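You operate a simulated robot arm through the tools that you are given. There is no shell and no other tool. Be economical: measure what you need, move in short steps, check, and stop when the job is done.

The job below is to be done with a simulated robot arm. You get a single attempt, and the scene is never put back.

## Task
Take the pale block on the top of the window bench and put it away on the work top of the tall shelf. Then fetch the sanding block that says "medium" from the top board of the side shelf and set it on the sandpaper sheet. Then open the sliding case lid. Keep to this order. Set down upright: pale block.

The check looks at the end state, three seconds after you hand in, the way a careful person would. Anything else that was tipped, shoved, dropped, spilled or broken makes it a failure. A push-on lid holds only when it is set on centred and level and pressed home; a screw cap is set on level and turned clockwise until tight. Flat cloth is picked up by pressing the open fingertips on it (5 to 10 N) and closing them slowly along it; thin cloth reads only 2 to 8 mm in the jaws.

## Robot
A 6-joint arm with a two-finger gripper on a trunk, on a base that drives. Base frame: it is fixed to the floor where the robot stands at the start and does not move with it; the origin is under the middle of the robot, x ahead of it, y to its left, z up; the surface under the hand at the start is at about z = 800. Readings come in mm, rad, newtons and seconds.
Its first joint turns from -2.897 to 2.897 rad. Places, roughly: pale block (8x5x7 cm) [1000, 0, 800]; sanding block [0, -2250, 1250]; sandpaper sheet [-3500, -1000, 750]; sliding case lid [-400, 4200, 900]; work top of the tall shelf (112x24 cm) [-5580, -320, 860]. Payload 2.54 kg.
The TCP is the grasp point between the finger pads, 30 mm short of the fingertips. In the tool frame z runs along the fingers and y along their closing line. Largest opening 116 mm; the body of the gripper starts 95 mm behind the TCP.
Orientation is that of the tool frame in the base frame, as a unit quaternion [x, y, z, w]. With the fingers straight down and closing along the base's y, the tool's x points along the base's -x, its y along +y and its z along -z.

## Interface
- The arm moves only by the tool arm_command. Its argument "plan" is a list of rows, each an object of numbers (a shift or turn left out is 0, a gripper value left out holds the last): "dx", "dy", "dz": the shift along the base's x, y, z in cm; "rx", "ry", "rz": the turn, a rotation vector about the base's x, y, z in rad; "fingers": the gripper command, from -1 (shut) to 1 (fully open), values between in proportion. In form: [{"dx": .., "dy": .., "dz": .., "rx": .., "ry": .., "rz": .., "fingers": ..}, ...]. A call has 1 to 8 rows; each row is the pose to reach, as a shift and turn from the pose commanded when the call began. A row lasts 0.2 s, in which the tool goes at most 50 mm and 0.15 rad; a call with a longer step from one row to the next is refused whole, and so is a gripper value outside its range. Where a pose cannot be reached the arm comes as near as it can. A force on the tool above 40 N (or 10 N above the force at the start of the call, whichever is more), or a blocked arm, ends the call early, and 0.2 s more pass. Each finger travels about 72 mm/s and halts on what it meets, pressing with about 27 N; the grip force reading is that of the motor and also rises with nothing between the fingers. The clock runs only during rows and for 0.2 s after the last one: add rows that repeat a pose to give the fingers time. The reply holds the time, the measured pose of the TCP, the force on the tool along the base axes, the opening and the grip force, in the units named above and with some noise, with the torque about the TCP (base axes, N m) and any sound that the robot's microphone picked up.
- Cameras (640 x 400 px; columns grow to the right, rows downward): "scene" is now at [-34.3, 120, 1428.4]; the picture's right is [-0.33, -0.95, 0.00], its down [-0.37, 0.13, -0.92] and it looks along [0.87, -0.30, -0.39] (base axes); focal length 286 px, centre (320, 200). "wrist" rides on the gripper at [69, -15, -122] in the tool frame; the picture's right is [0.21, 0.98, 0.00], its down [-0.83, 0.18, -0.53] and it looks along [-0.52, 0.11, 0.85] (tool axes); focal length 251 px, centre (320, 200). There is no depth. A picture from a camera that has moved, and an enlarged one, comes with that camera's place and axes in the base frame and with its lens.
- grab_frame(camera): a new picture of that camera. The clock stands still meanwhile.
- drive_base(legs): drives the robot by 1 to 6 legs, each [ahead, left, turn to the left] in mm, mm and rad, along the robot's own axes; the way and the turn of a leg run together, so that a leg with both is an arc; at most 1500 mm and 3.142 rad a leg. The arm and the cameras ride along, it lands a little off, and it stops where it bumps. It gives what a move gives.
- turn_head(pan, tilt): turns the head with the scene camera to pan (to the left, within 2.094 rad either way) and tilt (down, from -0.506 to 1.204), counted from straight ahead of the robot. It gives what a move gives.
- close_up(camera, box): a new picture of the part [left, top, right, bottom] of that camera's present view, enlarged. The clock stands still meanwhile.
- hand_in(): hands the job in; it is judged then, once.

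Go step by step. Nothing tells you exact positions but the pictures and the camera data: compare them with the known pose of the tool, close in by small moves and look again before you grip or let go. The budget is 165 turns and 112 pictures, counting those below and the enlarged ones. Unless the task says otherwise, let go and move clear before handing in, and close with one line.

The tools are called after "Request:" by a JSON object that holds its "op" and its "data". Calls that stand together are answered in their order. arm_command: Moves the arm, as the interface text tells. Its arguments: {"type":"object","properties":{"plan":{"type":"array"}},"required":["plan"]} The other tools are called the same way: drive_base (legs) drives the base; turn_head (pan, tilt) turns the head that bears the scene camera; grab_frame (camera) takes a picture; close_up (camera, box) takes an enlarged picture of a part of a camera's view; hand_in () hands the job in.

At the start:

```text
t: 0.0
eef_pos: [659.2, -158.6, 1104.1]
tool_rot: [0.0, 1.0, -0.001, 0.0]
wrist_force: [0.7, 0.6, 0.2]
wrist_torque: [0.0, -0.02, 0.03]
gripper_width: 115.9
gripper_force: 0.0
robot x, y, heading: [3.3, 3.2, 0.001]
head pan, tilt: [-0.332, 0.401]
```

scene: 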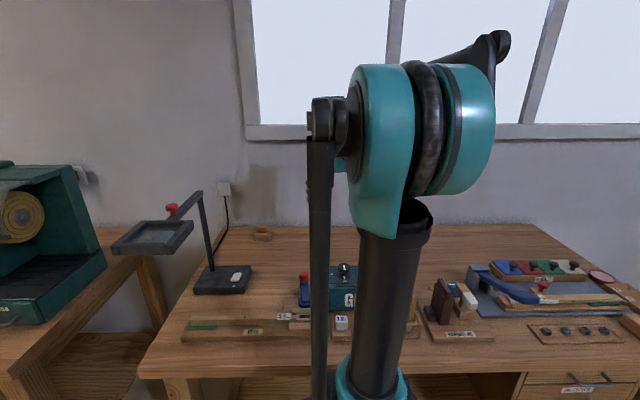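
wrist: 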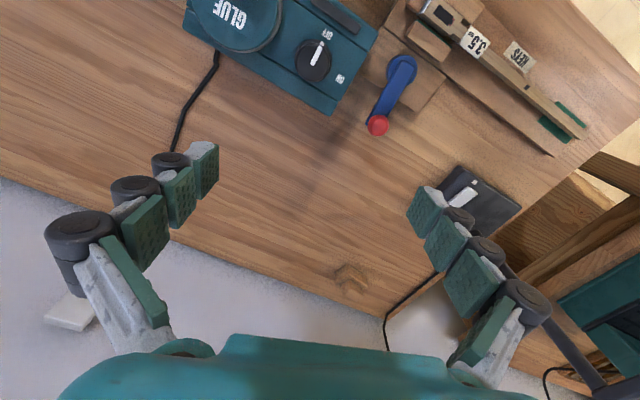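

I see the window bench, and a small wooden block near (263,233) that matches the rough place of the pale block. I'll look at it closer.

Request:
{"op": "close_up", "data": {"camera": "scene", "box": [180, 190, 340, 290]}}

Request:
{"op": "close_up", "data": {"camera": "wrist", "box": [270, 220, 430, 320]}}

```text
4.00 times, centred on (260, 240) of scene
camera zoom: at [-34.3, 120.0, 1428.4], right [-0.33, -0.95, 0.0], down [-0.37, 0.13, -0.92], along [0.87, -0.3, -0.39], focal length 1142 px, centre (560, 40)
```

zoom: 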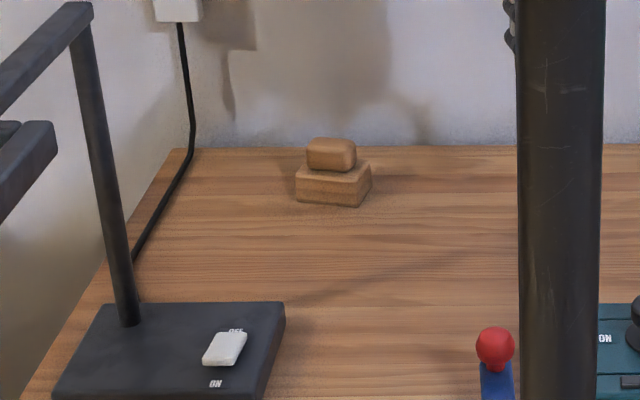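

```text
4.00 times, centred on (350, 270) of wrist
camera zoom: at [588.6, -174.1, 1225.3], right [-0.21, 0.98, 0.0], down [0.83, 0.18, 0.53], along [0.52, 0.11, -0.85], focal length 1006 px, centre (200, -80)
```

zoom: 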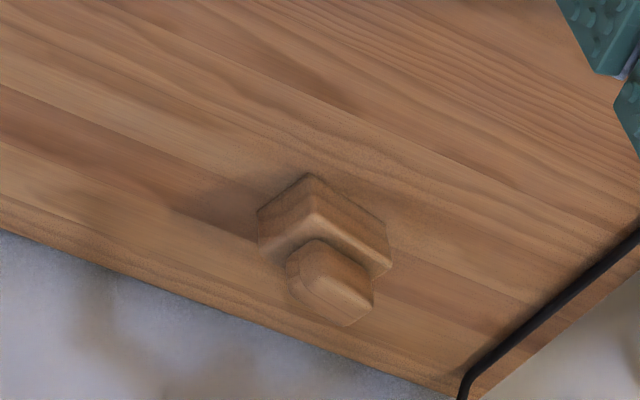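

The block is a base with a smaller grip on top, at roughly (1050, 2). Its long side lies about 59° from x. I'll drive a little closer so it is well in reach.

Request:
{"op": "drive_base", "data": {"legs": [[130, 0, 0]]}}

Request:
{"op": "turn_head", "data": {"pan": -0.2, "tilt": 0.6}}

```text
t: 1.3
eef_pos: [731.4, -158.5, 1103.3]
tool_rot: [0.003, 1.0, 0.0, 0.0]
wrist_force: [-0.4, 0.6, 0.1]
wrist_torque: [0.0, -0.02, 0.02]
gripper_width: 116.1
gripper_force: 0.0
robot x, y, heading: [76.8, 3.2, -0.007]
head pan, tilt: [-0.332, 0.401]
stopped in leg 1: the robot was blocked; the commanded pose is now the measured one
```

```text
t: 2.0
eef_pos: [731.8, -157.5, 1102.1]
tool_rot: [0.003, 1.0, -0.001, 0.0]
wrist_force: [-0.2, 0.0, -0.7]
wrist_torque: [0.0, 0.03, -0.01]
gripper_width: 115.8
gripper_force: 0.1
robot x, y, heading: [73.4, 2.5, -0.001]
head pan, tilt: [-0.201, 0.6]
```

The robot stopped at x≈75 against the bench. The block is still just in reach (about 975 mm). I'll go above and in front of it, turning the tool by 1.1 rad.

Request:
{"op": "arm_command", "data": {"plan": [{"dx": 3.1, "dy": 2, "dz": -1, "rz": 0.1375}, {"dx": 6.2, "dy": 4, "dz": -2, "rz": 0.275}, {"dx": 9.3, "dy": 6, "dz": -3, "rz": 0.4125}, {"dx": 12.4, "dy": 8, "dz": -4, "rz": 0.55}, {"dx": 15.5, "dy": 10, "dz": -5, "rz": 0.6875}, {"dx": 18.6, "dy": 12, "dz": -6, "rz": 0.825}, {"dx": 21.7, "dy": 14, "dz": -7, "rz": 0.9625}, {"dx": 24.8, "dy": 16, "dz": -8, "rz": 1.1}]}}

Request:
{"op": "grab_frame", "data": {"camera": "wrist"}}

Request:
{"op": "grab_frame", "data": {"camera": "scene"}}

```text
t: 3.8
eef_pos: [977.4, 1.6, 1022.8]
tool_rot: [-0.521, 0.854, -0.001, 0.001]
wrist_force: [0.0, -0.4, 0.8]
wrist_torque: [-0.02, -0.09, 0.0]
gripper_width: 115.8
gripper_force: 0.1
robot x, y, heading: [74.5, -0.8, -0.003]
head pan, tilt: [-0.201, 0.6]
```

```text
107 pictures are left
camera wrist: at [959.4, -67.4, 1144.6], right [-0.97, 0.26, 0.0], down [0.21, 0.82, 0.53], along [0.14, 0.52, -0.85], focal length 251 px, centre (320, 200)
```

wrist: 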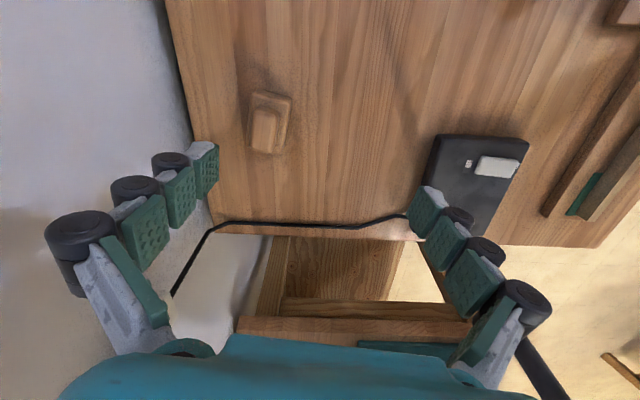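

```text
106 pictures are left
camera scene: at [39.8, 135.7, 1410.3], right [-0.2, -0.98, 0.0], down [-0.55, 0.12, -0.83], along [0.81, -0.17, -0.56], focal length 286 px, centre (320, 200)
```

scene: 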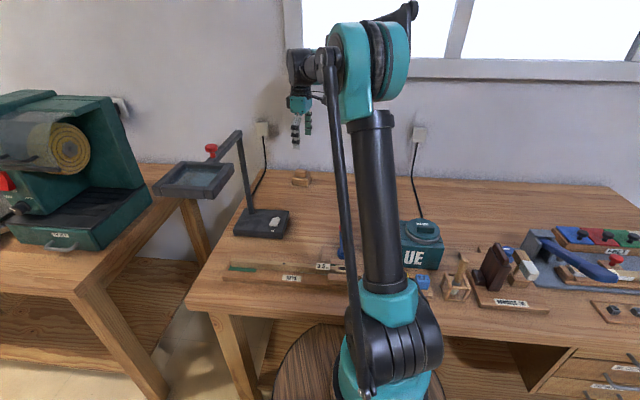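

Request:
{"op": "close_up", "data": {"camera": "wrist", "box": [208, 70, 336, 150]}}

```text
5.00 times, centred on (272, 110) of wrist
camera zoom: at [959.4, -67.4, 1144.6], right [-0.97, 0.26, 0.0], down [0.21, 0.82, 0.53], along [0.14, 0.52, -0.85], focal length 1257 px, centre (560, 650)
```

zoom: 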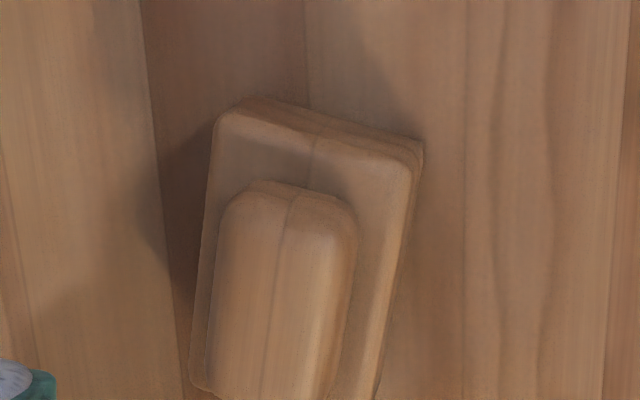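

The block's centre reads (1050, 6), and its short side already lines up with the finger closing line. I'll move over it and partway down.

Request:
{"op": "arm_command", "data": {"plan": [{"dx": 3.6, "dy": 0.2, "dz": -2}, {"dx": 7.2, "dy": 0.5, "dz": -4}, {"dx": 7.2, "dy": 0.5, "dz": -8}, {"dx": 7.2, "dy": 0.5, "dz": -12}, {"dx": 7.2, "dy": 0.5, "dz": -12}]}}

Request:
{"op": "grab_frame", "data": {"camera": "wrist"}}

Request:
{"op": "close_up", "data": {"camera": "scene", "box": [240, 100, 368, 200]}}

```text
t: 5.0
eef_pos: [1048.7, 5.5, 902.7]
tool_rot: [-0.52, 0.854, 0.0, 0.0]
wrist_force: [0.6, -0.2, -0.2]
wrist_torque: [-0.01, -0.01, -0.02]
gripper_width: 116.0
gripper_force: 0.0
robot x, y, heading: [74.0, 0.3, -0.008]
head pan, tilt: [-0.201, 0.6]
```

```text
104 pictures are left
camera wrist: at [1030.7, -63.0, 1025.8], right [-0.97, 0.26, 0.0], down [0.22, 0.82, 0.53], along [0.14, 0.52, -0.85], focal length 251 px, centre (320, 200)
```

wrist: 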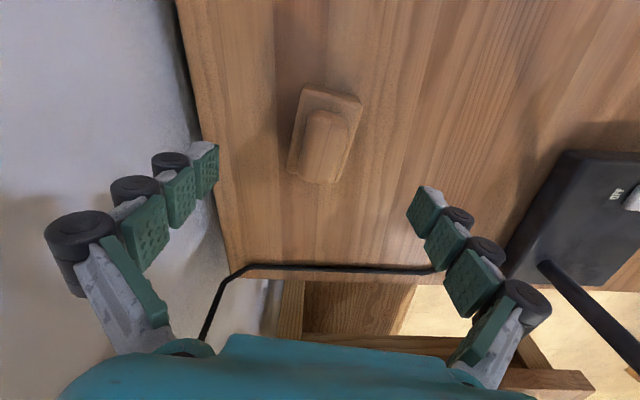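

```text
4.00 times, centred on (304, 150) of scene
camera zoom: at [40.2, 135.8, 1410.3], right [-0.2, -0.98, 0.0], down [-0.55, 0.12, -0.83], along [0.81, -0.17, -0.56], focal length 1142 px, centre (384, 400)
```

zoom: 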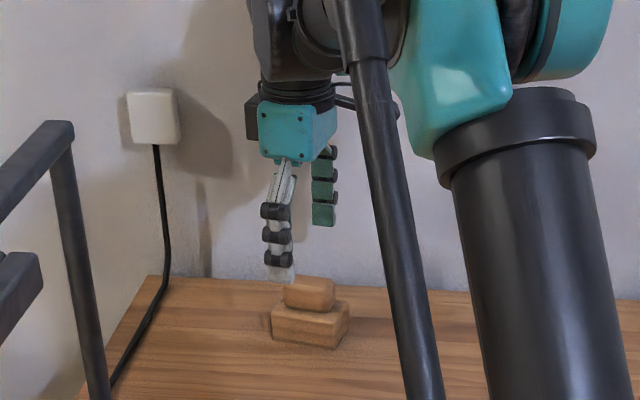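

The centring holds at about (1049, 8). I'll go down and close.

Request:
{"op": "arm_command", "data": {"plan": [{"dx": 0.1, "dy": 0.2, "dz": -3}, {"dx": 0.1, "dy": 0.2, "dz": -5}, {"dx": 0.1, "dy": 0.2, "dz": -6.4}, {"dx": 0.1, "dy": 0.2, "dz": -6.4}]}}

Request:
{"op": "grab_frame", "data": {"camera": "wrist"}}

Request:
{"op": "close_up", "data": {"camera": "scene", "box": [240, 100, 368, 200]}}

```text
t: 6.0
eef_pos: [1051.4, 7.6, 838.5]
tool_rot: [-0.52, 0.854, 0.0, 0.001]
wrist_force: [0.7, 0.1, 0.3]
wrist_torque: [-0.03, -0.03, -0.01]
gripper_width: 116.2
gripper_force: 0.0
robot x, y, heading: [74.7, 6.2, -0.006]
head pan, tilt: [-0.201, 0.6]
```

```text
102 pictures are left
camera wrist: at [1032.9, -61.5, 960.9], right [-0.97, 0.26, 0.0], down [0.22, 0.82, 0.53], along [0.14, 0.52, -0.85], focal length 251 px, centre (320, 200)
```

wrist: 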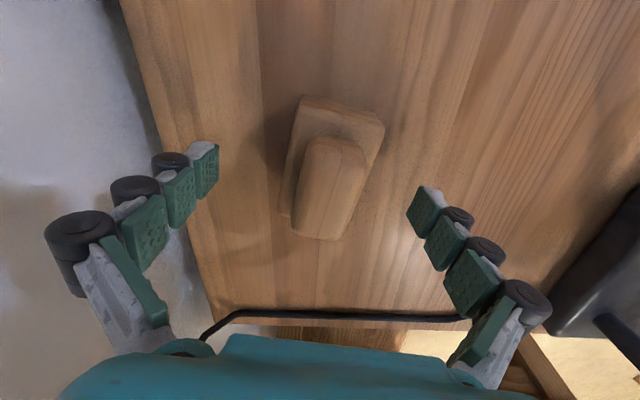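

```text
4.00 times, centred on (304, 150) of scene
camera zoom: at [40.3, 135.8, 1410.3], right [-0.2, -0.98, 0.0], down [-0.55, 0.12, -0.83], along [0.81, -0.17, -0.56], focal length 1142 px, centre (384, 400)
```

zoom: 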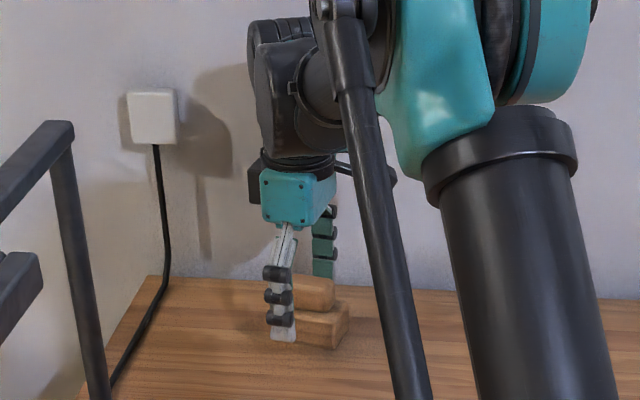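

Centred to a few mm. Closing the fingers.

Request:
{"op": "arm_command", "data": {"plan": [{"fingers": 0.3}, {"fingers": 0.0}, {"fingers": -0.3}, {"fingers": -1}, {"fingers": -1}, {"fingers": -1}]}}

Request:
{"op": "grab_frame", "data": {"camera": "wrist"}}

```text
t: 7.4
eef_pos: [1050.9, 7.5, 839.7]
tool_rot: [-0.52, 0.854, -0.001, 0.001]
wrist_force: [-0.7, -0.1, 3.2]
wrist_torque: [-0.1, -0.04, 0.04]
gripper_width: 47.5
gripper_force: 26.7
robot x, y, heading: [76.1, 1.6, -0.008]
head pan, tilt: [-0.201, 0.6]
```

```text
100 pictures are left
camera wrist: at [1032.7, -61.5, 961.3], right [-0.97, 0.26, 0.0], down [0.22, 0.82, 0.53], along [0.14, 0.52, -0.85], focal length 251 px, centre (320, 200)
```

wrist: 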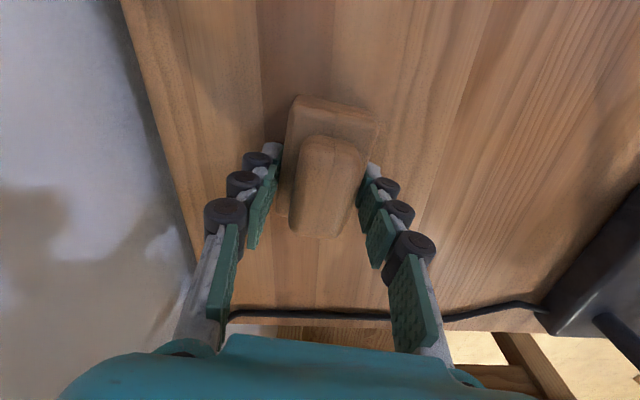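

The grip reads 47.5 mm on the base. Lifting and drawing back.

Request:
{"op": "arm_command", "data": {"plan": [{"dz": 1}, {"dz": 5}, {"dz": 10}, {"dx": -2, "dz": 14}, {"dx": -6, "dz": 17}, {"dx": -10, "dz": 20}, {"dx": -14, "dz": 22}, {"dx": -18, "dz": 24}]}}

Request:
{"op": "grab_frame", "data": {"camera": "wrist"}}

```text
t: 9.2
eef_pos: [873.8, 6.1, 1078.7]
tool_rot: [-0.52, 0.854, -0.001, 0.001]
wrist_force: [1.3, -0.6, -3.4]
wrist_torque: [0.02, 0.07, 0.03]
gripper_width: 47.3
gripper_force: 26.9
robot x, y, heading: [76.5, 1.4, -0.001]
head pan, tilt: [-0.201, 0.6]
```

```text
99 pictures are left
camera wrist: at [854.8, -62.5, 1201.4], right [-0.97, 0.26, 0.0], down [0.22, 0.82, 0.53], along [0.14, 0.52, -0.85], focal length 251 px, centre (320, 200)
```

wrist: 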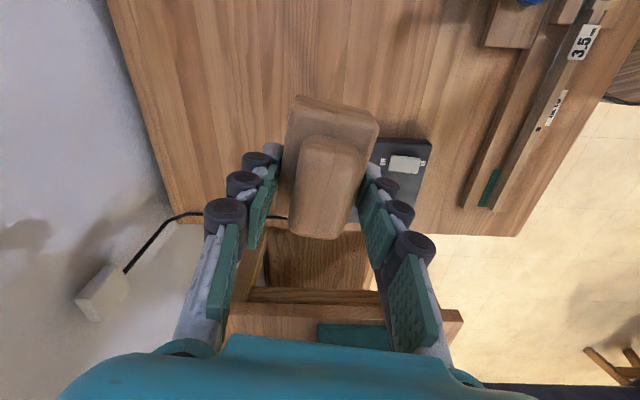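

Held well. I'll draw the arm in, back off the bench, and look around to plan the drive.

Request:
{"op": "arm_command", "data": {"plan": [{"dx": -4, "rz": -0.13}, {"dx": -8, "rz": -0.26}, {"dx": -12, "rz": -0.39}, {"dx": -16, "rz": -0.52}, {"dx": -20, "rz": -0.65}, {"dx": -24, "rz": -0.78}, {"dx": -28, "rz": -0.91}, {"dx": -32, "rz": -1.04}]}}

Request:
{"op": "drive_base", "data": {"legs": [[-400, 0, 0]]}}

Request:
{"op": "turn_head", "data": {"pan": 2.09, "tilt": 0.2}}

Request:
{"op": "grab_frame", "data": {"camera": "scene"}}

Request:
{"op": "turn_head", "data": {"pan": -2.09, "tilt": 0.2}}

Request:
{"op": "grab_frame", "data": {"camera": "scene"}}

```text
t: 11.0
eef_pos: [551.9, 9.7, 1079.7]
tool_rot: [-0.026, 1.0, 0.0, 0.0]
wrist_force: [0.4, -0.4, -3.1]
wrist_torque: [-0.03, 0.02, 0.04]
gripper_width: 47.1
gripper_force: 26.5
robot x, y, heading: [74.9, -0.5, -0.003]
head pan, tilt: [-0.201, 0.6]
```

```text
t: 13.5
eef_pos: [154.8, 11.5, 1080.4]
tool_rot: [-0.027, 1.0, 0.0, 0.001]
wrist_force: [0.6, 0.6, -2.4]
wrist_torque: [0.0, -0.01, 0.01]
gripper_width: 47.5
gripper_force: 27.3
robot x, y, heading: [-323.0, 3.5, -0.005]
head pan, tilt: [-0.201, 0.6]
```

```text
t: 15.6
eef_pos: [154.4, 12.0, 1079.9]
tool_rot: [-0.026, 1.0, -0.001, 0.0]
wrist_force: [-0.1, -0.4, -3.4]
wrist_torque: [-0.01, -0.03, -0.01]
gripper_width: 47.1
gripper_force: 27.0
robot x, y, heading: [-322.1, 3.6, -0.005]
head pan, tilt: [2.089, 0.201]
```

```text
98 pictures are left
camera scene: at [-487.8, 237.6, 1447.1], right [0.87, 0.49, 0.0], down [0.1, -0.17, -0.98], along [-0.48, 0.85, -0.2], focal length 286 px, centre (320, 200)
```

scene: 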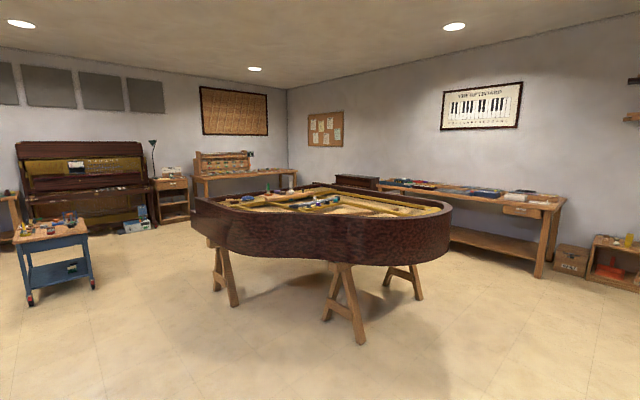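

```text
t: 19.0
eef_pos: [153.6, 11.5, 1079.3]
tool_rot: [-0.025, 1.0, -0.001, 0.0]
wrist_force: [0.2, -0.7, -1.9]
wrist_torque: [-0.01, -0.02, -0.02]
gripper_width: 47.5
gripper_force: 26.9
robot x, y, heading: [-324.0, 6.5, -0.006]
head pan, tilt: [-2.089, 0.201]
```

```text
97 pictures are left
camera scene: at [-488.8, 75.7, 1447.1], right [-0.87, 0.5, 0.0], down [0.1, 0.17, -0.98], along [-0.49, -0.85, -0.2], focal length 286 px, centre (320, 200)
```

scene: 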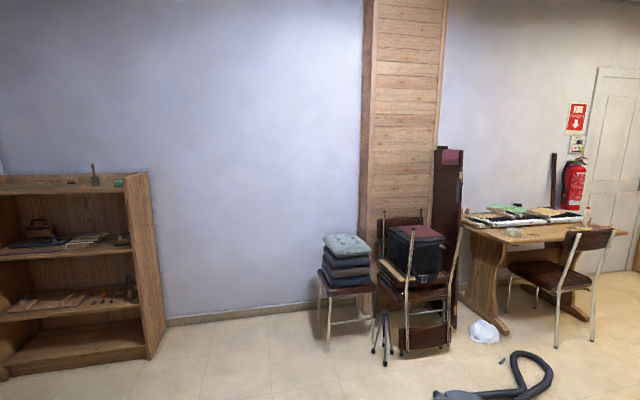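

The side shelf is at the left of the second view, with the work table with the chair to its right. The tall shelf must lie behind me, so I turn around.

Request:
{"op": "drive_base", "data": {"legs": [[0, 0, -3.14]]}}

Request:
{"op": "turn_head", "data": {"pan": 0, "tilt": 0.3}}

Request:
{"op": "grab_frame", "data": {"camera": "scene"}}

```text
t: 26.8
eef_pos: [-797.5, 10.0, 1080.0]
tool_rot: [1.0, 0.014, 0.0, -0.001]
wrist_force: [0.4, 0.0, -2.7]
wrist_torque: [-0.01, -0.01, 0.0]
gripper_width: 47.5
gripper_force: 27.1
robot x, y, heading: [-316.8, 4.3, 3.11]
head pan, tilt: [-2.089, 0.201]
```

```text
t: 28.8
eef_pos: [-797.8, 9.8, 1079.2]
tool_rot: [1.0, 0.014, -0.001, 0.0]
wrist_force: [-0.2, -0.1, -2.3]
wrist_torque: [-0.02, 0.02, 0.02]
gripper_width: 47.2
gripper_force: 27.1
robot x, y, heading: [-319.2, 1.9, 3.11]
head pan, tilt: [0.0, 0.3]
```

```text
96 pictures are left
camera scene: at [-301.4, -145.1, 1437.8], right [0.03, 1.0, 0.0], down [0.3, -0.01, -0.96], along [-0.95, 0.03, -0.3], focal length 286 px, centre (320, 200)
```

scene: 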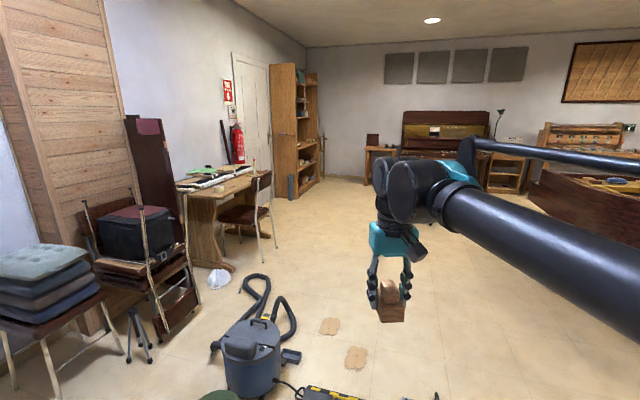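

Request:
{"op": "close_up", "data": {"camera": "scene", "box": [230, 50, 390, 210]}}

Request:
{"op": "close_up", "data": {"camera": "scene", "box": [200, 240, 456, 400]}}

```text
2.50 times, centred on (310, 130) of scene
camera zoom: at [-301.4, -145.1, 1437.8], right [0.03, 1.0, 0.0], down [0.3, -0.01, -0.96], along [-0.95, 0.03, -0.3], focal length 714 px, centre (345, 375)
```

zoom: 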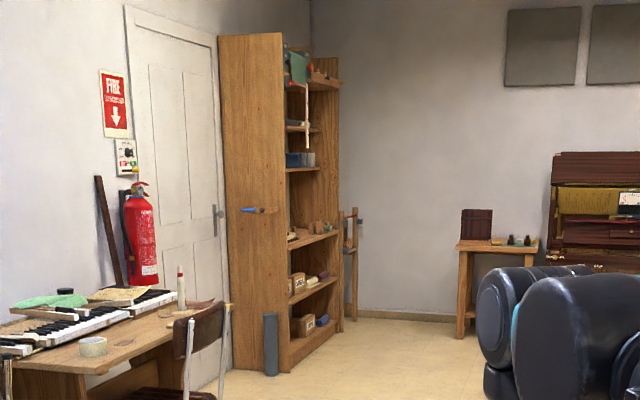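

```text
2.50 times, centred on (328, 320) of scene
camera zoom: at [-301.4, -145.1, 1437.8], right [0.03, 1.0, 0.0], down [0.3, -0.01, -0.96], along [-0.95, 0.03, -0.3], focal length 714 px, centre (300, -100)
```

zoom: 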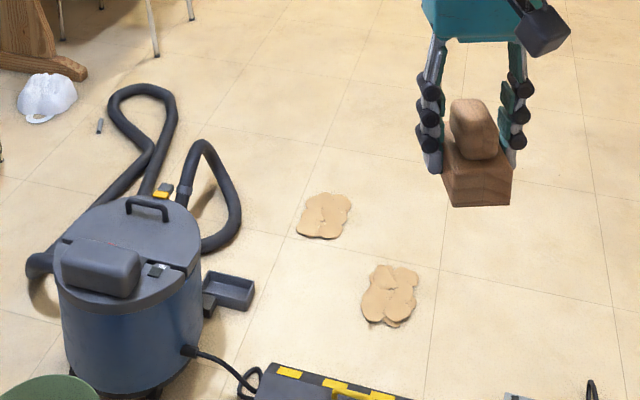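

There are objects on the floor (vacuum cleaner, black case, odd patches). I'll look lower to pick a clear lane.

Request:
{"op": "turn_head", "data": {"pan": -0.3, "tilt": 0.75}}

Request:
{"op": "grab_frame", "data": {"camera": "scene"}}

Request:
{"op": "turn_head", "data": {"pan": -0.9, "tilt": 0.5}}

Request:
{"op": "grab_frame", "data": {"camera": "scene"}}

```text
t: 29.7
eef_pos: [-797.2, 10.4, 1080.5]
tool_rot: [1.0, 0.014, 0.0, -0.001]
wrist_force: [0.1, 0.1, -3.9]
wrist_torque: [-0.02, 0.02, 0.06]
gripper_width: 47.3
gripper_force: 27.2
robot x, y, heading: [-322.8, 7.4, 3.111]
head pan, tilt: [-0.3, 0.75]
```

```text
93 pictures are left
camera scene: at [-286.5, -121.1, 1397.5], right [0.32, 0.95, 0.0], down [0.64, -0.22, -0.73], along [-0.69, 0.24, -0.68], focal length 286 px, centre (320, 200)
```

scene: 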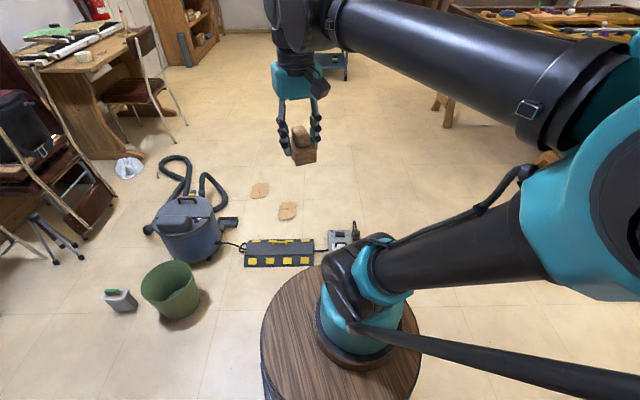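

```text
t: 30.7
eef_pos: [-798.0, 11.0, 1080.3]
tool_rot: [1.0, 0.015, 0.0, -0.002]
wrist_force: [-0.5, -1.0, -2.5]
wrist_torque: [0.04, 0.02, 0.0]
gripper_width: 47.4
gripper_force: 26.9
robot x, y, heading: [-323.8, 7.8, 3.108]
head pan, tilt: [-0.901, 0.499]
```

```text
92 pictures are left
camera scene: at [-262.4, -75.1, 1419.4], right [0.8, 0.6, 0.0], down [0.29, -0.38, -0.88], along [-0.52, 0.7, -0.48], focal length 286 px, centre (320, 200)
```

scene: 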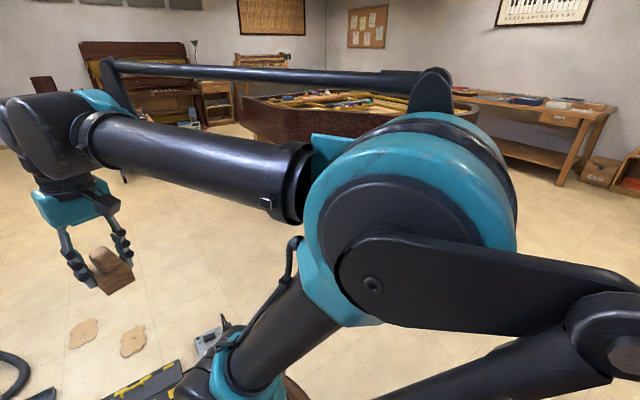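

The lane along y≈1000 between the floor clutter and the grand piano looks clear. I drive sideways to it, then ahead past the clutter, then back to y≈250.

Request:
{"op": "drive_base", "data": {"legs": [[0, -1000, 0.033], [1000, 0, 0], [1000, 0, 0], [700, 350, 0]]}}

Request:
{"op": "turn_head", "data": {"pan": 0, "tilt": 0.45}}

Request:
{"op": "grab_frame", "data": {"camera": "scene"}}

```text
t: 49.3
eef_pos: [-3518.6, 697.8, 1080.0]
tool_rot: [1.0, 0.015, 0.0, -0.001]
wrist_force: [-0.2, 0.5, -3.1]
wrist_torque: [0.04, 0.01, -0.02]
gripper_width: 47.1
gripper_force: 27.8
robot x, y, heading: [-3039.2, 694.2, 3.113]
head pan, tilt: [-0.901, 0.499]
```

```text
t: 50.5
eef_pos: [-3517.9, 698.1, 1080.0]
tool_rot: [1.0, 0.016, 0.0, -0.001]
wrist_force: [0.1, 0.3, -2.1]
wrist_torque: [0.01, 0.0, 0.02]
gripper_width: 47.2
gripper_force: 26.9
robot x, y, heading: [-3042.5, 698.0, 3.113]
head pan, tilt: [0.0, 0.45]
```

```text
91 pictures are left
camera scene: at [-3020.2, 544.1, 1423.8], right [0.03, 1.0, 0.0], down [0.44, -0.01, -0.9], along [-0.9, 0.03, -0.44], focal length 286 px, centre (320, 200)
```

scene: 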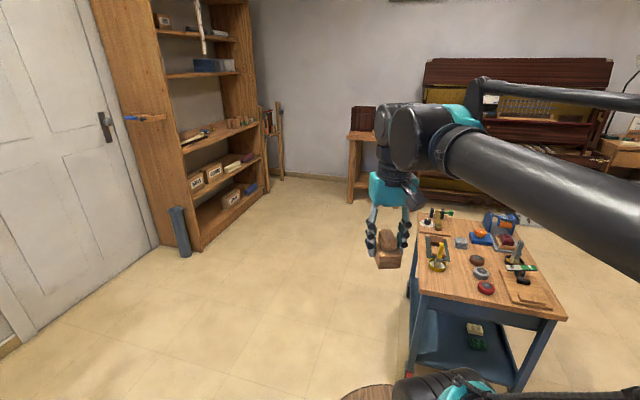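

The blue cart is near on the right. I shift left to y≈150, go ahead, then look at the tall shelf.

Request:
{"op": "drive_base", "data": {"legs": [[0, 520, 0], [1400, 0, 0]]}}

Request:
{"op": "turn_head", "data": {"pan": 0.35, "tilt": 0.4}}

Request:
{"op": "grab_frame", "data": {"camera": "scene"}}

```text
t: 60.1
eef_pos: [-4915.1, 197.5, 1080.0]
tool_rot: [1.0, 0.023, 0.001, -0.001]
wrist_force: [-0.8, 0.2, -2.3]
wrist_torque: [0.01, 0.02, -0.04]
gripper_width: 47.4
gripper_force: 26.5
robot x, y, heading: [-4438.8, 201.0, 3.127]
head pan, tilt: [0.0, 0.45]
```

```text
t: 60.9
eef_pos: [-4916.0, 197.8, 1080.0]
tool_rot: [1.0, 0.022, 0.0, -0.001]
wrist_force: [-1.7, 0.0, -2.6]
wrist_torque: [-0.03, 0.04, -0.02]
gripper_width: 47.4
gripper_force: 27.3
robot x, y, heading: [-4440.1, 198.9, 3.13]
head pan, tilt: [0.351, 0.4]
```

```text
90 pictures are left
camera scene: at [-4411.4, 17.8, 1428.5], right [-0.33, 0.94, 0.0], down [0.37, 0.13, -0.92], along [-0.87, -0.3, -0.39], focal length 286 px, centre (320, 200)
```

scene: 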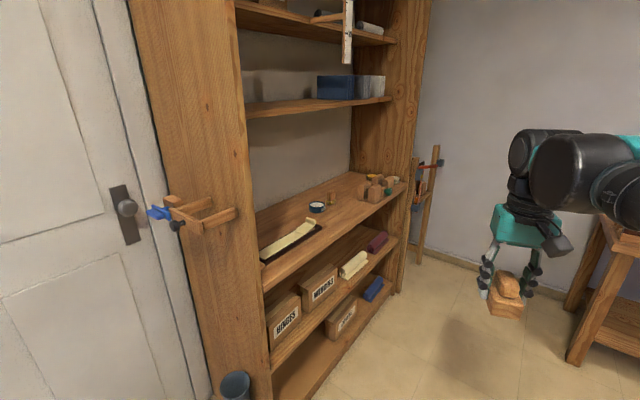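

The work top is seen: free room between the tape roll and the small blocks on the right, with ~48 cm of headroom. The shelf is turned about 22°. I'll drive in front of it and face it squarely.

Request:
{"op": "drive_base", "data": {"legs": [[950, -160, 0], [0, 0, 1.19]]}}

Request:
{"op": "turn_head", "data": {"pan": 0, "tilt": 0.5}}

Request:
{"op": "grab_frame", "data": {"camera": "scene"}}

```text
t: 68.9
eef_pos: [-5570.8, -67.6, 1079.7]
tool_rot: [0.818, 0.575, -0.001, 0.0]
wrist_force: [0.3, 0.1, -2.2]
wrist_torque: [-0.02, 0.03, -0.03]
gripper_width: 47.3
gripper_force: 27.0
robot x, y, heading: [-5392.3, 374.6, -1.974]
head pan, tilt: [0.351, 0.4]
```

```text
t: 69.7
eef_pos: [-5569.4, -69.0, 1079.7]
tool_rot: [0.819, 0.574, 0.0, -0.001]
wrist_force: [-0.2, -0.4, -1.9]
wrist_torque: [-0.02, 0.0, 0.01]
gripper_width: 47.2
gripper_force: 27.2
robot x, y, heading: [-5390.1, 377.8, -1.975]
head pan, tilt: [0.0, 0.499]
```

```text
89 pictures are left
camera scene: at [-5243.4, 340.5, 1419.4], right [-0.92, 0.39, 0.0], down [0.19, 0.44, -0.88], along [-0.35, -0.81, -0.48], focal length 286 px, centre (320, 200)
```

scene: 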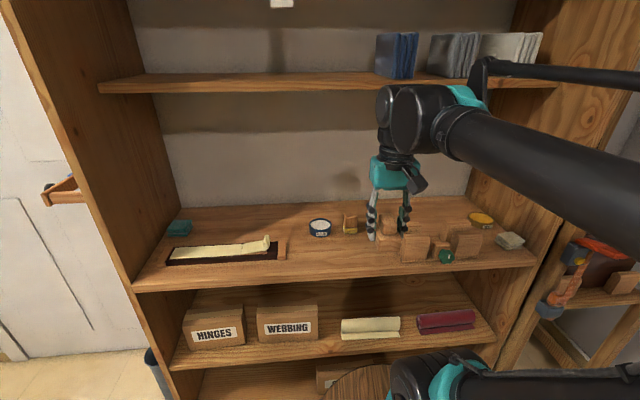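

The work top's front edge runs through about (-5540, -195), and my tool is already square to it. I'll put the block at (-5598, -254), 75 mm behind the edge, between the strip and the small blocks. First I lower a bit, then move in.

Request:
{"op": "arm_command", "data": {"plan": [{"dz": -4}, {"dz": -8}, {"dz": -12}, {"dx": -0.6, "dy": -4, "dz": -12}, {"dx": -1.2, "dy": -8, "dz": -12}, {"dx": -1.8, "dy": -12, "dz": -12}, {"dx": -2.4, "dy": -16, "dz": -12}, {"dx": -2.8, "dy": -18.5, "dz": -12}]}}

Request:
{"op": "grab_frame", "data": {"camera": "scene"}}

Request:
{"op": "grab_frame", "data": {"camera": "wrist"}}

```text
t: 71.5
eef_pos: [-5598.0, -252.5, 959.5]
tool_rot: [0.819, 0.574, 0.0, -0.001]
wrist_force: [0.2, 0.0, -2.5]
wrist_torque: [-0.05, 0.0, -0.03]
gripper_width: 47.1
gripper_force: 26.9
robot x, y, heading: [-5388.2, 374.0, -1.972]
head pan, tilt: [0.0, 0.499]
```

```text
88 pictures are left
camera scene: at [-5243.4, 340.8, 1419.4], right [-0.92, 0.4, 0.0], down [0.19, 0.44, -0.88], along [-0.35, -0.81, -0.48], focal length 286 px, centre (320, 200)
```

scene: 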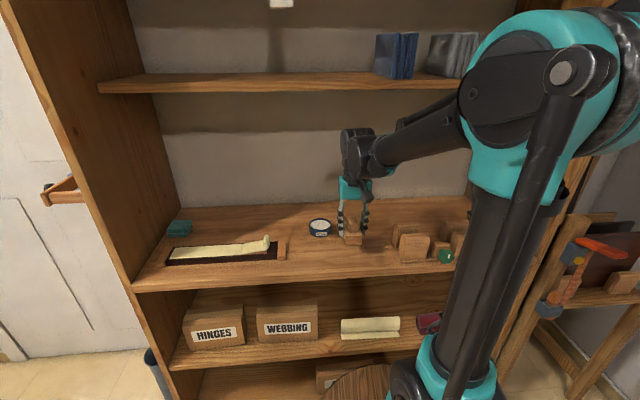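

```text
87 pictures are left
camera wrist: at [-5589.2, -183.8, 1081.8], right [0.99, -0.13, 0.0], down [-0.11, -0.84, 0.53], along [-0.07, -0.53, -0.85], focal length 251 px, centre (320, 200)
```

wrist: 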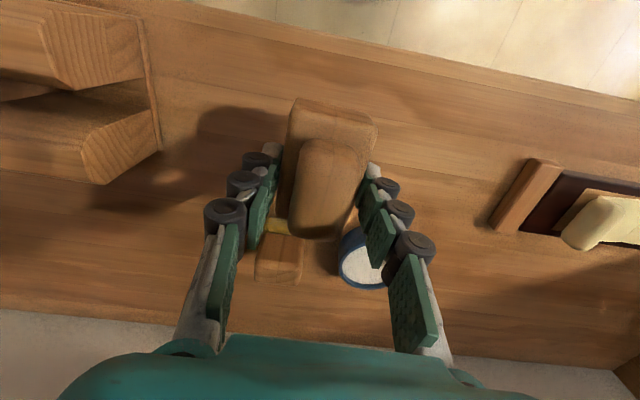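

The spot is clear. I'll go 10 mm deeper and lower toward contact.

Request:
{"op": "arm_command", "data": {"plan": [{"dx": -0.3, "dy": -1, "dz": -2}, {"dx": -0.3, "dy": -1, "dz": -4}, {"dx": -0.3, "dy": -1, "dz": -5.2}, {"dx": -0.3, "dy": -1, "dz": -5.2}]}}

Request:
{"op": "close_up", "data": {"camera": "scene", "box": [290, 180, 410, 260]}}

```text
t: 72.5
eef_pos: [-5601.3, -261.7, 906.7]
tool_rot: [0.818, 0.575, -0.001, -0.001]
wrist_force: [0.1, -0.2, -2.9]
wrist_torque: [-0.02, 0.0, -0.01]
gripper_width: 47.3
gripper_force: 27.5
robot x, y, heading: [-5392.4, 371.2, -1.977]
head pan, tilt: [0.0, 0.499]
```

```text
5.00 times, centred on (350, 220) of scene
camera zoom: at [-5243.4, 340.5, 1419.4], right [-0.92, 0.4, 0.0], down [0.19, 0.44, -0.88], along [-0.35, -0.81, -0.48], focal length 1428 px, centre (170, 100)
```

zoom: 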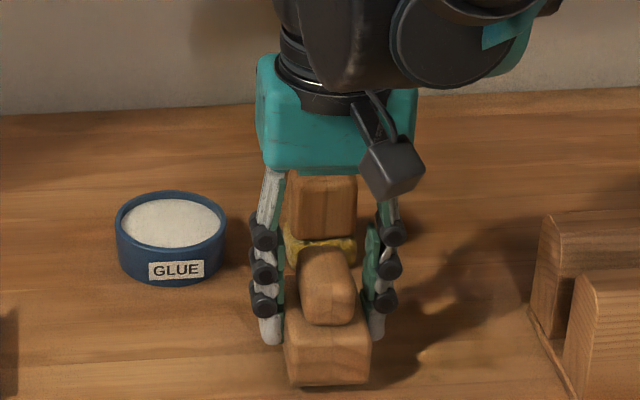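

Close above the board. Lowering in small steps until touch.

Request:
{"op": "arm_command", "data": {"plan": [{"dz": -0.25}, {"dz": -0.45}, {"dz": -0.6}, {"dz": -0.7}]}}

```text
t: 73.5
eef_pos: [-5600.6, -262.5, 901.4]
tool_rot: [0.818, 0.575, -0.001, -0.001]
wrist_force: [-0.2, -0.6, -2.5]
wrist_torque: [-0.01, 0.01, -0.05]
gripper_width: 47.2
gripper_force: 26.3
robot x, y, heading: [-5389.3, 373.0, -1.979]
head pan, tilt: [0.0, 0.499]
```

Request:
{"op": "arm_command", "data": {"plan": [{"dz": -0.1}, {"dz": -0.2}, {"dz": -0.3}]}}

```text
t: 74.3
eef_pos: [-5600.4, -263.6, 898.0]
tool_rot: [0.818, 0.575, -0.001, 0.0]
wrist_force: [-5.1, -0.7, 19.5]
wrist_torque: [-0.03, 0.18, -0.01]
gripper_width: 47.9
gripper_force: 27.3
robot x, y, heading: [-5389.2, 371.7, -1.983]
head pan, tilt: [0.0, 0.499]
```

Touched down. Easing the pressure and opening the fingers.

Request:
{"op": "arm_command", "data": {"plan": [{"dz": 0.15}, {"dz": 0.15, "fingers": 0.0}, {"dz": 0.15, "fingers": 0.3}, {"dz": 0.15, "fingers": 0.5}, {"dz": 0.15, "fingers": 0.5}]}}

Request:
{"op": "close_up", "data": {"camera": "scene", "box": [290, 180, 410, 260]}}

```text
t: 75.5
eef_pos: [-5601.0, -263.2, 898.6]
tool_rot: [0.819, 0.574, -0.001, -0.001]
wrist_force: [0.4, 0.3, -0.1]
wrist_torque: [0.0, 0.02, 0.02]
gripper_width: 87.1
gripper_force: 0.0
robot x, y, heading: [-5388.2, 374.5, -1.978]
head pan, tilt: [0.0, 0.499]
```

```text
5.00 times, centred on (350, 220) of scene
camera zoom: at [-5243.4, 340.6, 1419.4], right [-0.92, 0.4, 0.0], down [0.19, 0.44, -0.88], along [-0.35, -0.81, -0.48], focal length 1428 px, centre (170, 100)
```

zoom: 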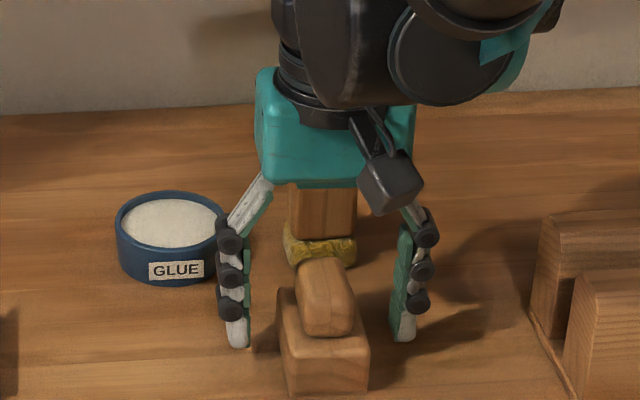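

The block stands upright and free. I go straight up, then draw the arm back out of the shelf.

Request:
{"op": "arm_command", "data": {"plan": [{"dz": 3}, {"dz": 6}, {"dz": 8.5}, {"dx": 1.2, "dy": 4, "dz": 9}, {"dx": 2.4, "dy": 8, "dz": 9}, {"dx": 3.6, "dy": 12, "dz": 10}, {"dx": 4.8, "dy": 16, "dz": 12}, {"dx": 6, "dy": 20, "dz": 14}]}}

Request:
{"op": "arm_command", "data": {"plan": [{"dz": 4}, {"dz": 8}, {"dz": 10}]}}

Request:
{"op": "grab_frame", "data": {"camera": "scene"}}

```text
t: 77.3
eef_pos: [-5537.6, -62.6, 1038.5]
tool_rot: [0.818, 0.575, 0.0, -0.001]
wrist_force: [-0.4, 0.3, 0.1]
wrist_torque: [0.03, 0.0, 0.04]
gripper_width: 86.8
gripper_force: 0.0
robot x, y, heading: [-5389.0, 369.7, -1.976]
head pan, tilt: [0.0, 0.499]
```

```text
t: 78.1
eef_pos: [-5539.7, -62.8, 1138.3]
tool_rot: [0.818, 0.575, 0.0, -0.001]
wrist_force: [0.0, 0.0, -0.2]
wrist_torque: [0.01, 0.01, 0.0]
gripper_width: 87.1
gripper_force: 0.1
robot x, y, heading: [-5392.0, 372.3, -1.983]
head pan, tilt: [0.0, 0.499]
```

```text
84 pictures are left
camera scene: at [-5243.4, 340.7, 1419.4], right [-0.92, 0.4, 0.0], down [0.19, 0.44, -0.88], along [-0.35, -0.81, -0.48], focal length 286 px, centre (320, 200)
```

scene: 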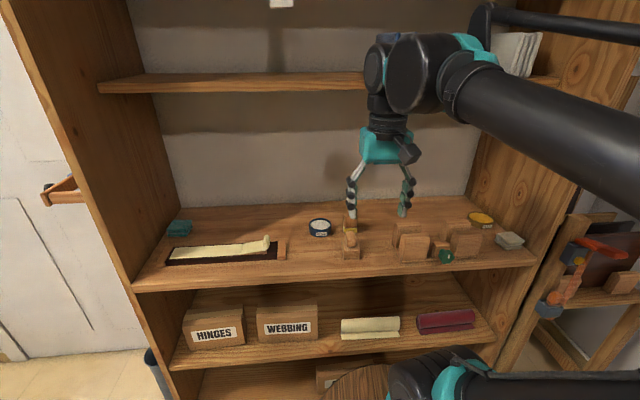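

Part one is done: the pale block stands on the work top. Now I turn and drive back by the same lane to the side shelf.

Request:
{"op": "drive_base", "data": {"legs": [[0, 0, 1.976], [1400, -150, 0], [1200, 0, 0], [800, 780, 0]]}}

```text
t: 100.9
eef_pos: [-1570.3, 1135.8, 1138.0]
tool_rot: [-0.05, 0.999, 0.0, 0.0]
wrist_force: [-0.7, 0.3, 0.0]
wrist_torque: [-0.03, -0.01, 0.01]
gripper_width: 86.9
gripper_force: 0.0
robot x, y, heading: [-2027.6, 1080.4, 0.041]
head pan, tilt: [0.0, 0.499]
```

Request:
{"op": "drive_base", "data": {"legs": [[1450, -50, -0.04], [450, -1000, 0], [0, 0, -1.571], [900, 0, 0]]}}

Request:
{"op": "turn_head", "data": {"pan": 0, "tilt": 0.35}}

Request:
{"op": "grab_frame", "data": {"camera": "scene"}}

```text
t: 121.4
eef_pos: [-123.3, -1316.4, 1138.2]
tool_rot: [0.689, 0.725, 0.0, -0.001]
wrist_force: [0.1, 0.5, -0.5]
wrist_torque: [0.01, -0.03, 0.0]
gripper_width: 87.0
gripper_force: 0.0
robot x, y, heading: [-155.9, -857.8, -1.581]
head pan, tilt: [0.0, 0.499]
```

```text
t: 122.1
eef_pos: [-123.6, -1317.5, 1138.5]
tool_rot: [0.689, 0.725, 0.0, 0.0]
wrist_force: [-0.3, -0.1, -0.7]
wrist_torque: [-0.02, 0.0, -0.04]
gripper_width: 86.8
gripper_force: 0.2
robot x, y, heading: [-152.3, -859.5, -1.58]
head pan, tilt: [0.0, 0.351]
```

```text
83 pictures are left
camera scene: at [-6.0, -831.9, 1433.0], right [-1.0, 0.01, 0.0], down [0.0, 0.34, -0.94], along [-0.01, -0.94, -0.34], focal length 286 px, centre (320, 200)
```

scene: 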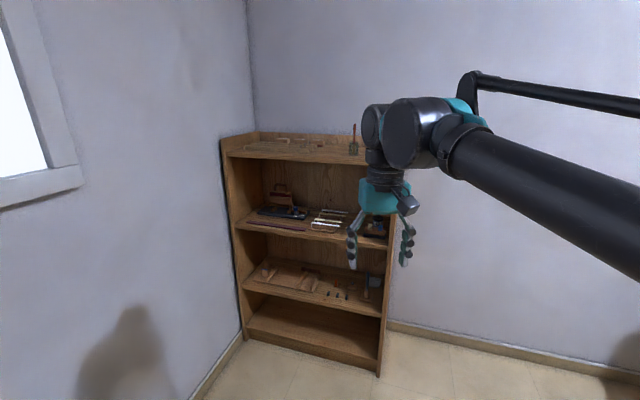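

Request:
{"op": "close_up", "data": {"camera": "scene", "box": [210, 110, 410, 235]}}

```text
3.20 times, centred on (310, 172) of scene
camera zoom: at [-6.0, -831.9, 1433.0], right [-1.0, 0.01, 0.0], down [0.0, 0.34, -0.94], along [-0.01, -0.94, -0.34], focal length 914 px, centre (352, 288)
```

zoom: 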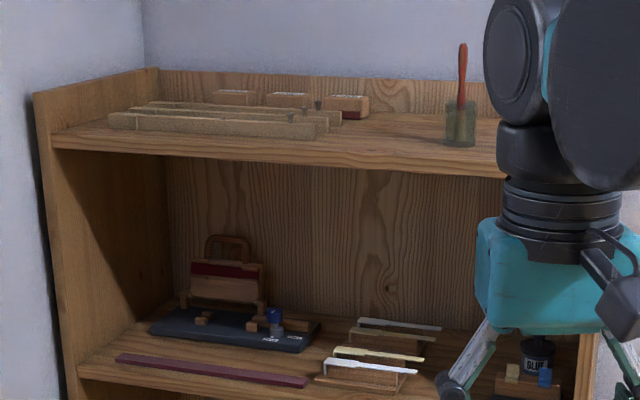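

The three sanding blocks sit at the back of the top board, behind two strips. The shelf is turned about 20°. I check the room to my left before coming closer.

Request:
{"op": "turn_head", "data": {"pan": 1.1, "tilt": 0.6}}

Request:
{"op": "grab_frame", "data": {"camera": "scene"}}

```text
t: 123.5
eef_pos: [-122.9, -1316.1, 1139.1]
tool_rot: [0.69, 0.724, 0.0, -0.001]
wrist_force: [-0.7, 0.6, -0.4]
wrist_torque: [0.0, 0.0, 0.0]
gripper_width: 86.8
gripper_force: 0.1
robot x, y, heading: [-152.5, -857.1, -1.581]
head pan, tilt: [1.1, 0.6]
```

```text
81 pictures are left
camera scene: at [73.2, -779.8, 1410.3], right [-0.46, -0.89, 0.0], down [-0.5, 0.26, -0.83], along [0.73, -0.38, -0.56], focal length 286 px, centre (320, 200)
```

scene: 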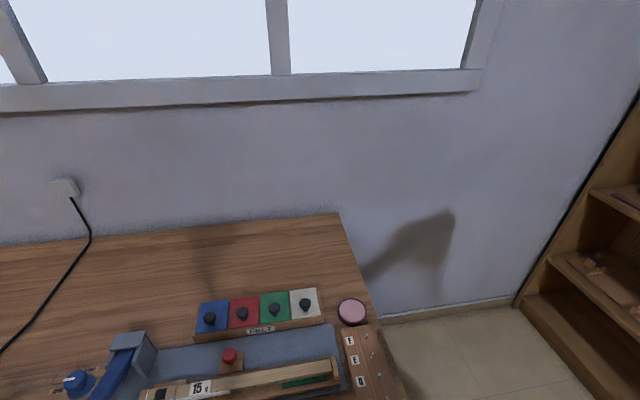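

The whole room is turned about 19°, and the bench end is close on my left. I raise the arm, ease away from the bench, turn to face the shelf squarely, then come nearer.

Request:
{"op": "arm_command", "data": {"plan": [{"dz": 4, "fingers": 1}, {"dz": 8, "fingers": 1}, {"dz": 12, "fingers": 1}, {"dz": 16, "fingers": 1}, {"dz": 20, "fingers": 1}, {"dz": 24, "fingers": 1}]}}

Request:
{"op": "drive_base", "data": {"legs": [[300, -150, 0], [0, 0, -0.326], [220, 0, 0], [0, 450, 0]]}}

Request:
{"op": "turn_head", "data": {"pan": 0.2, "tilt": 0.35}}

Request:
{"op": "grab_frame", "data": {"camera": "scene"}}

Request:
{"op": "grab_frame", "data": {"camera": "wrist"}}

```text
t: 124.9
eef_pos: [-123.5, -1316.1, 1379.9]
tool_rot: [0.689, 0.725, 0.0, -0.001]
wrist_force: [0.7, 0.9, -0.2]
wrist_torque: [0.0, -0.01, 0.01]
gripper_width: 116.1
gripper_force: 0.0
robot x, y, heading: [-151.1, -858.4, -1.583]
head pan, tilt: [1.1, 0.6]
```

```text
t: 131.8
eef_pos: [-70.5, -1966.3, 1380.3]
tool_rot: [0.798, 0.603, 0.0, 0.0]
wrist_force: [-0.3, 0.1, 0.3]
wrist_torque: [0.03, 0.0, 0.0]
gripper_width: 116.1
gripper_force: 0.0
robot x, y, heading: [50.4, -1521.5, -1.909]
head pan, tilt: [1.1, 0.6]
```

```text
t: 133.0
eef_pos: [-70.8, -1965.3, 1378.1]
tool_rot: [0.798, 0.603, 0.0, 0.0]
wrist_force: [-0.3, 0.2, 0.5]
wrist_torque: [-0.02, 0.0, 0.0]
gripper_width: 116.3
gripper_force: 0.1
robot x, y, heading: [46.0, -1520.9, -1.903]
head pan, tilt: [0.201, 0.351]
```

```text
80 pictures are left
camera scene: at [215.4, -1548.3, 1433.0], right [-0.99, 0.14, 0.0], down [0.05, 0.34, -0.94], along [-0.13, -0.93, -0.34], focal length 286 px, centre (320, 200)
```

scene: 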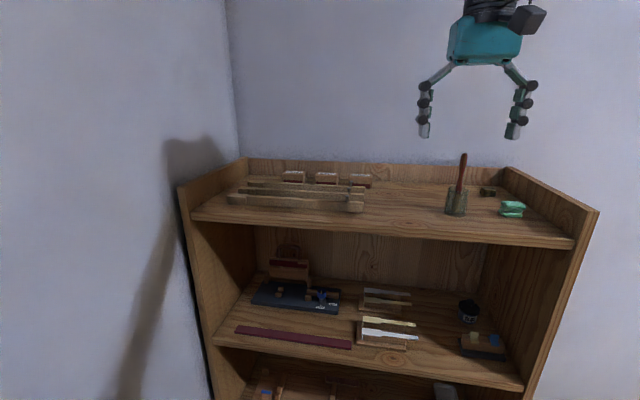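

```text
79 pictures are left
camera wrist: at [-65.9, -1895.1, 1501.7], right [1.0, -0.06, 0.0], down [-0.05, -0.84, 0.53], along [-0.03, -0.53, -0.85], focal length 251 px, centre (320, 200)
```

wrist: 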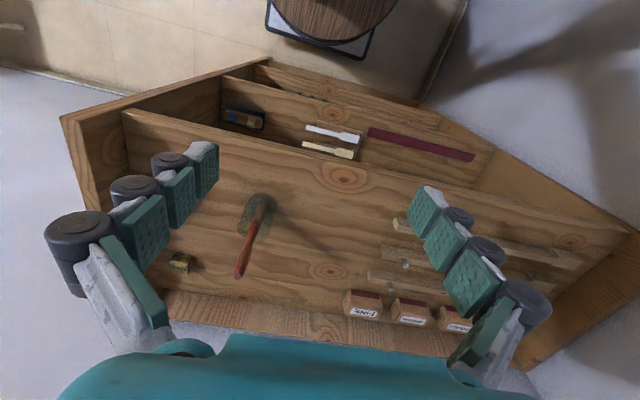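

Request:
{"op": "close_up", "data": {"camera": "wrist", "box": [335, 275, 485, 345]}}

Request:
{"op": "close_up", "data": {"camera": "scene", "box": [220, 155, 400, 220]}}

```text
4.27 times, centred on (410, 310) of wrist
camera zoom: at [-65.9, -1895.1, 1501.7], right [1.0, -0.06, 0.0], down [-0.05, -0.84, 0.53], along [-0.03, -0.53, -0.85], focal length 1073 px, centre (-64, -269)
```

zoom: 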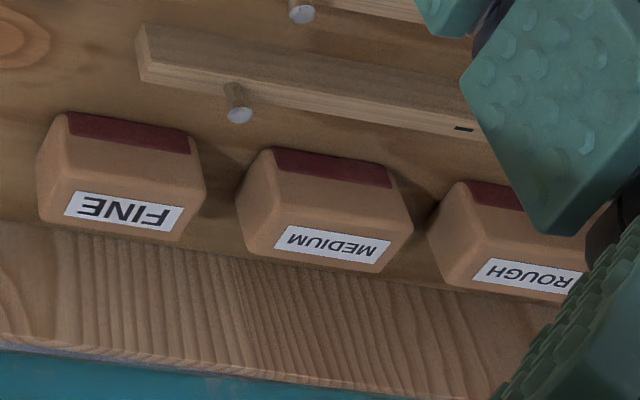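

```text
3.56 times, centred on (310, 188) of scene
camera zoom: at [215.4, -1548.3, 1433.0], right [-0.99, 0.14, 0.0], down [0.05, 0.34, -0.94], along [-0.13, -0.93, -0.34], focal length 1015 px, centre (356, 244)
```

zoom: 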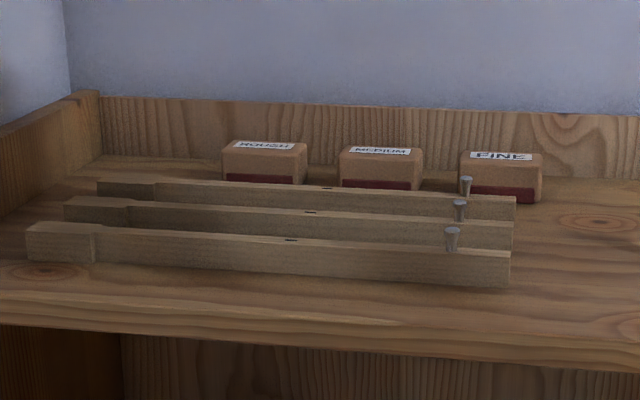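

The middle one is "MEDIUM", with ~40 mm gaps to its neighbours. I take its centre at about (79, -2341), the board at z≈1193, and the block about 56 mm wide. I move toward a place above it.

Request:
{"op": "arm_command", "data": {"plan": [{"dx": 1.7, "dy": -4.2, "dz": -0.4, "fingers": 0.5}, {"dx": 3.4, "dy": -8.4, "dz": -0.8}, {"dx": 5.1, "dy": -12.6, "dz": -1.2}, {"dx": 6.8, "dy": -16.8, "dz": -1.6}, {"dx": 8.5, "dy": -21.0, "dz": -2.0}, {"dx": 10.2, "dy": -25.2, "dz": -2.4}, {"dx": 11.9, "dy": -29.4, "dz": -2.8}, {"dx": 13.6, "dy": -33.6, "dz": -3.0}]}}

Request:
{"op": "grab_frame", "data": {"camera": "wrist"}}

Request:
{"op": "close_up", "data": {"camera": "scene", "box": [220, 100, 400, 220]}}

```text
t: 134.8
eef_pos: [68.1, -2298.0, 1352.7]
tool_rot: [0.798, 0.603, -0.001, 0.0]
wrist_force: [-0.2, 1.7, 1.1]
wrist_torque: [-0.19, -0.04, 0.0]
gripper_width: 87.0
gripper_force: 0.0
robot x, y, heading: [47.1, -1516.1, -1.909]
head pan, tilt: [0.201, 0.351]
```

```text
76 pictures are left
camera wrist: at [72.0, -2228.8, 1475.4], right [1.0, -0.06, 0.0], down [-0.05, -0.84, 0.53], along [-0.03, -0.53, -0.85], focal length 251 px, centre (320, 200)
```

wrist: 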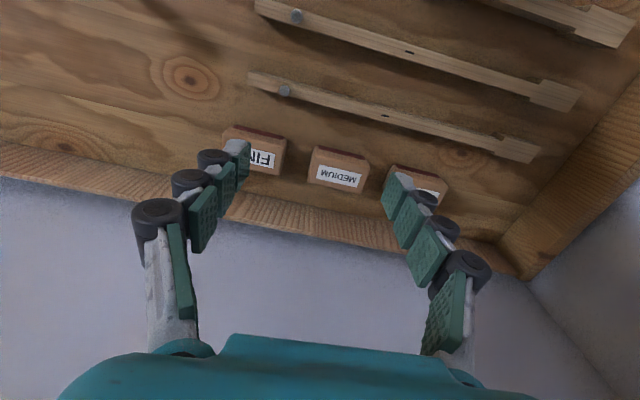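

```text
3.33 times, centred on (310, 160) of scene
camera zoom: at [215.0, -1547.3, 1433.1], right [-0.99, 0.14, 0.0], down [0.05, 0.34, -0.94], along [-0.13, -0.93, -0.34], focal length 952 px, centre (353, 333)
```

zoom: 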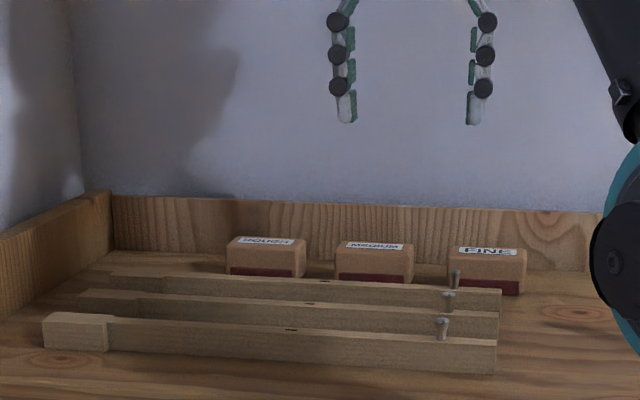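

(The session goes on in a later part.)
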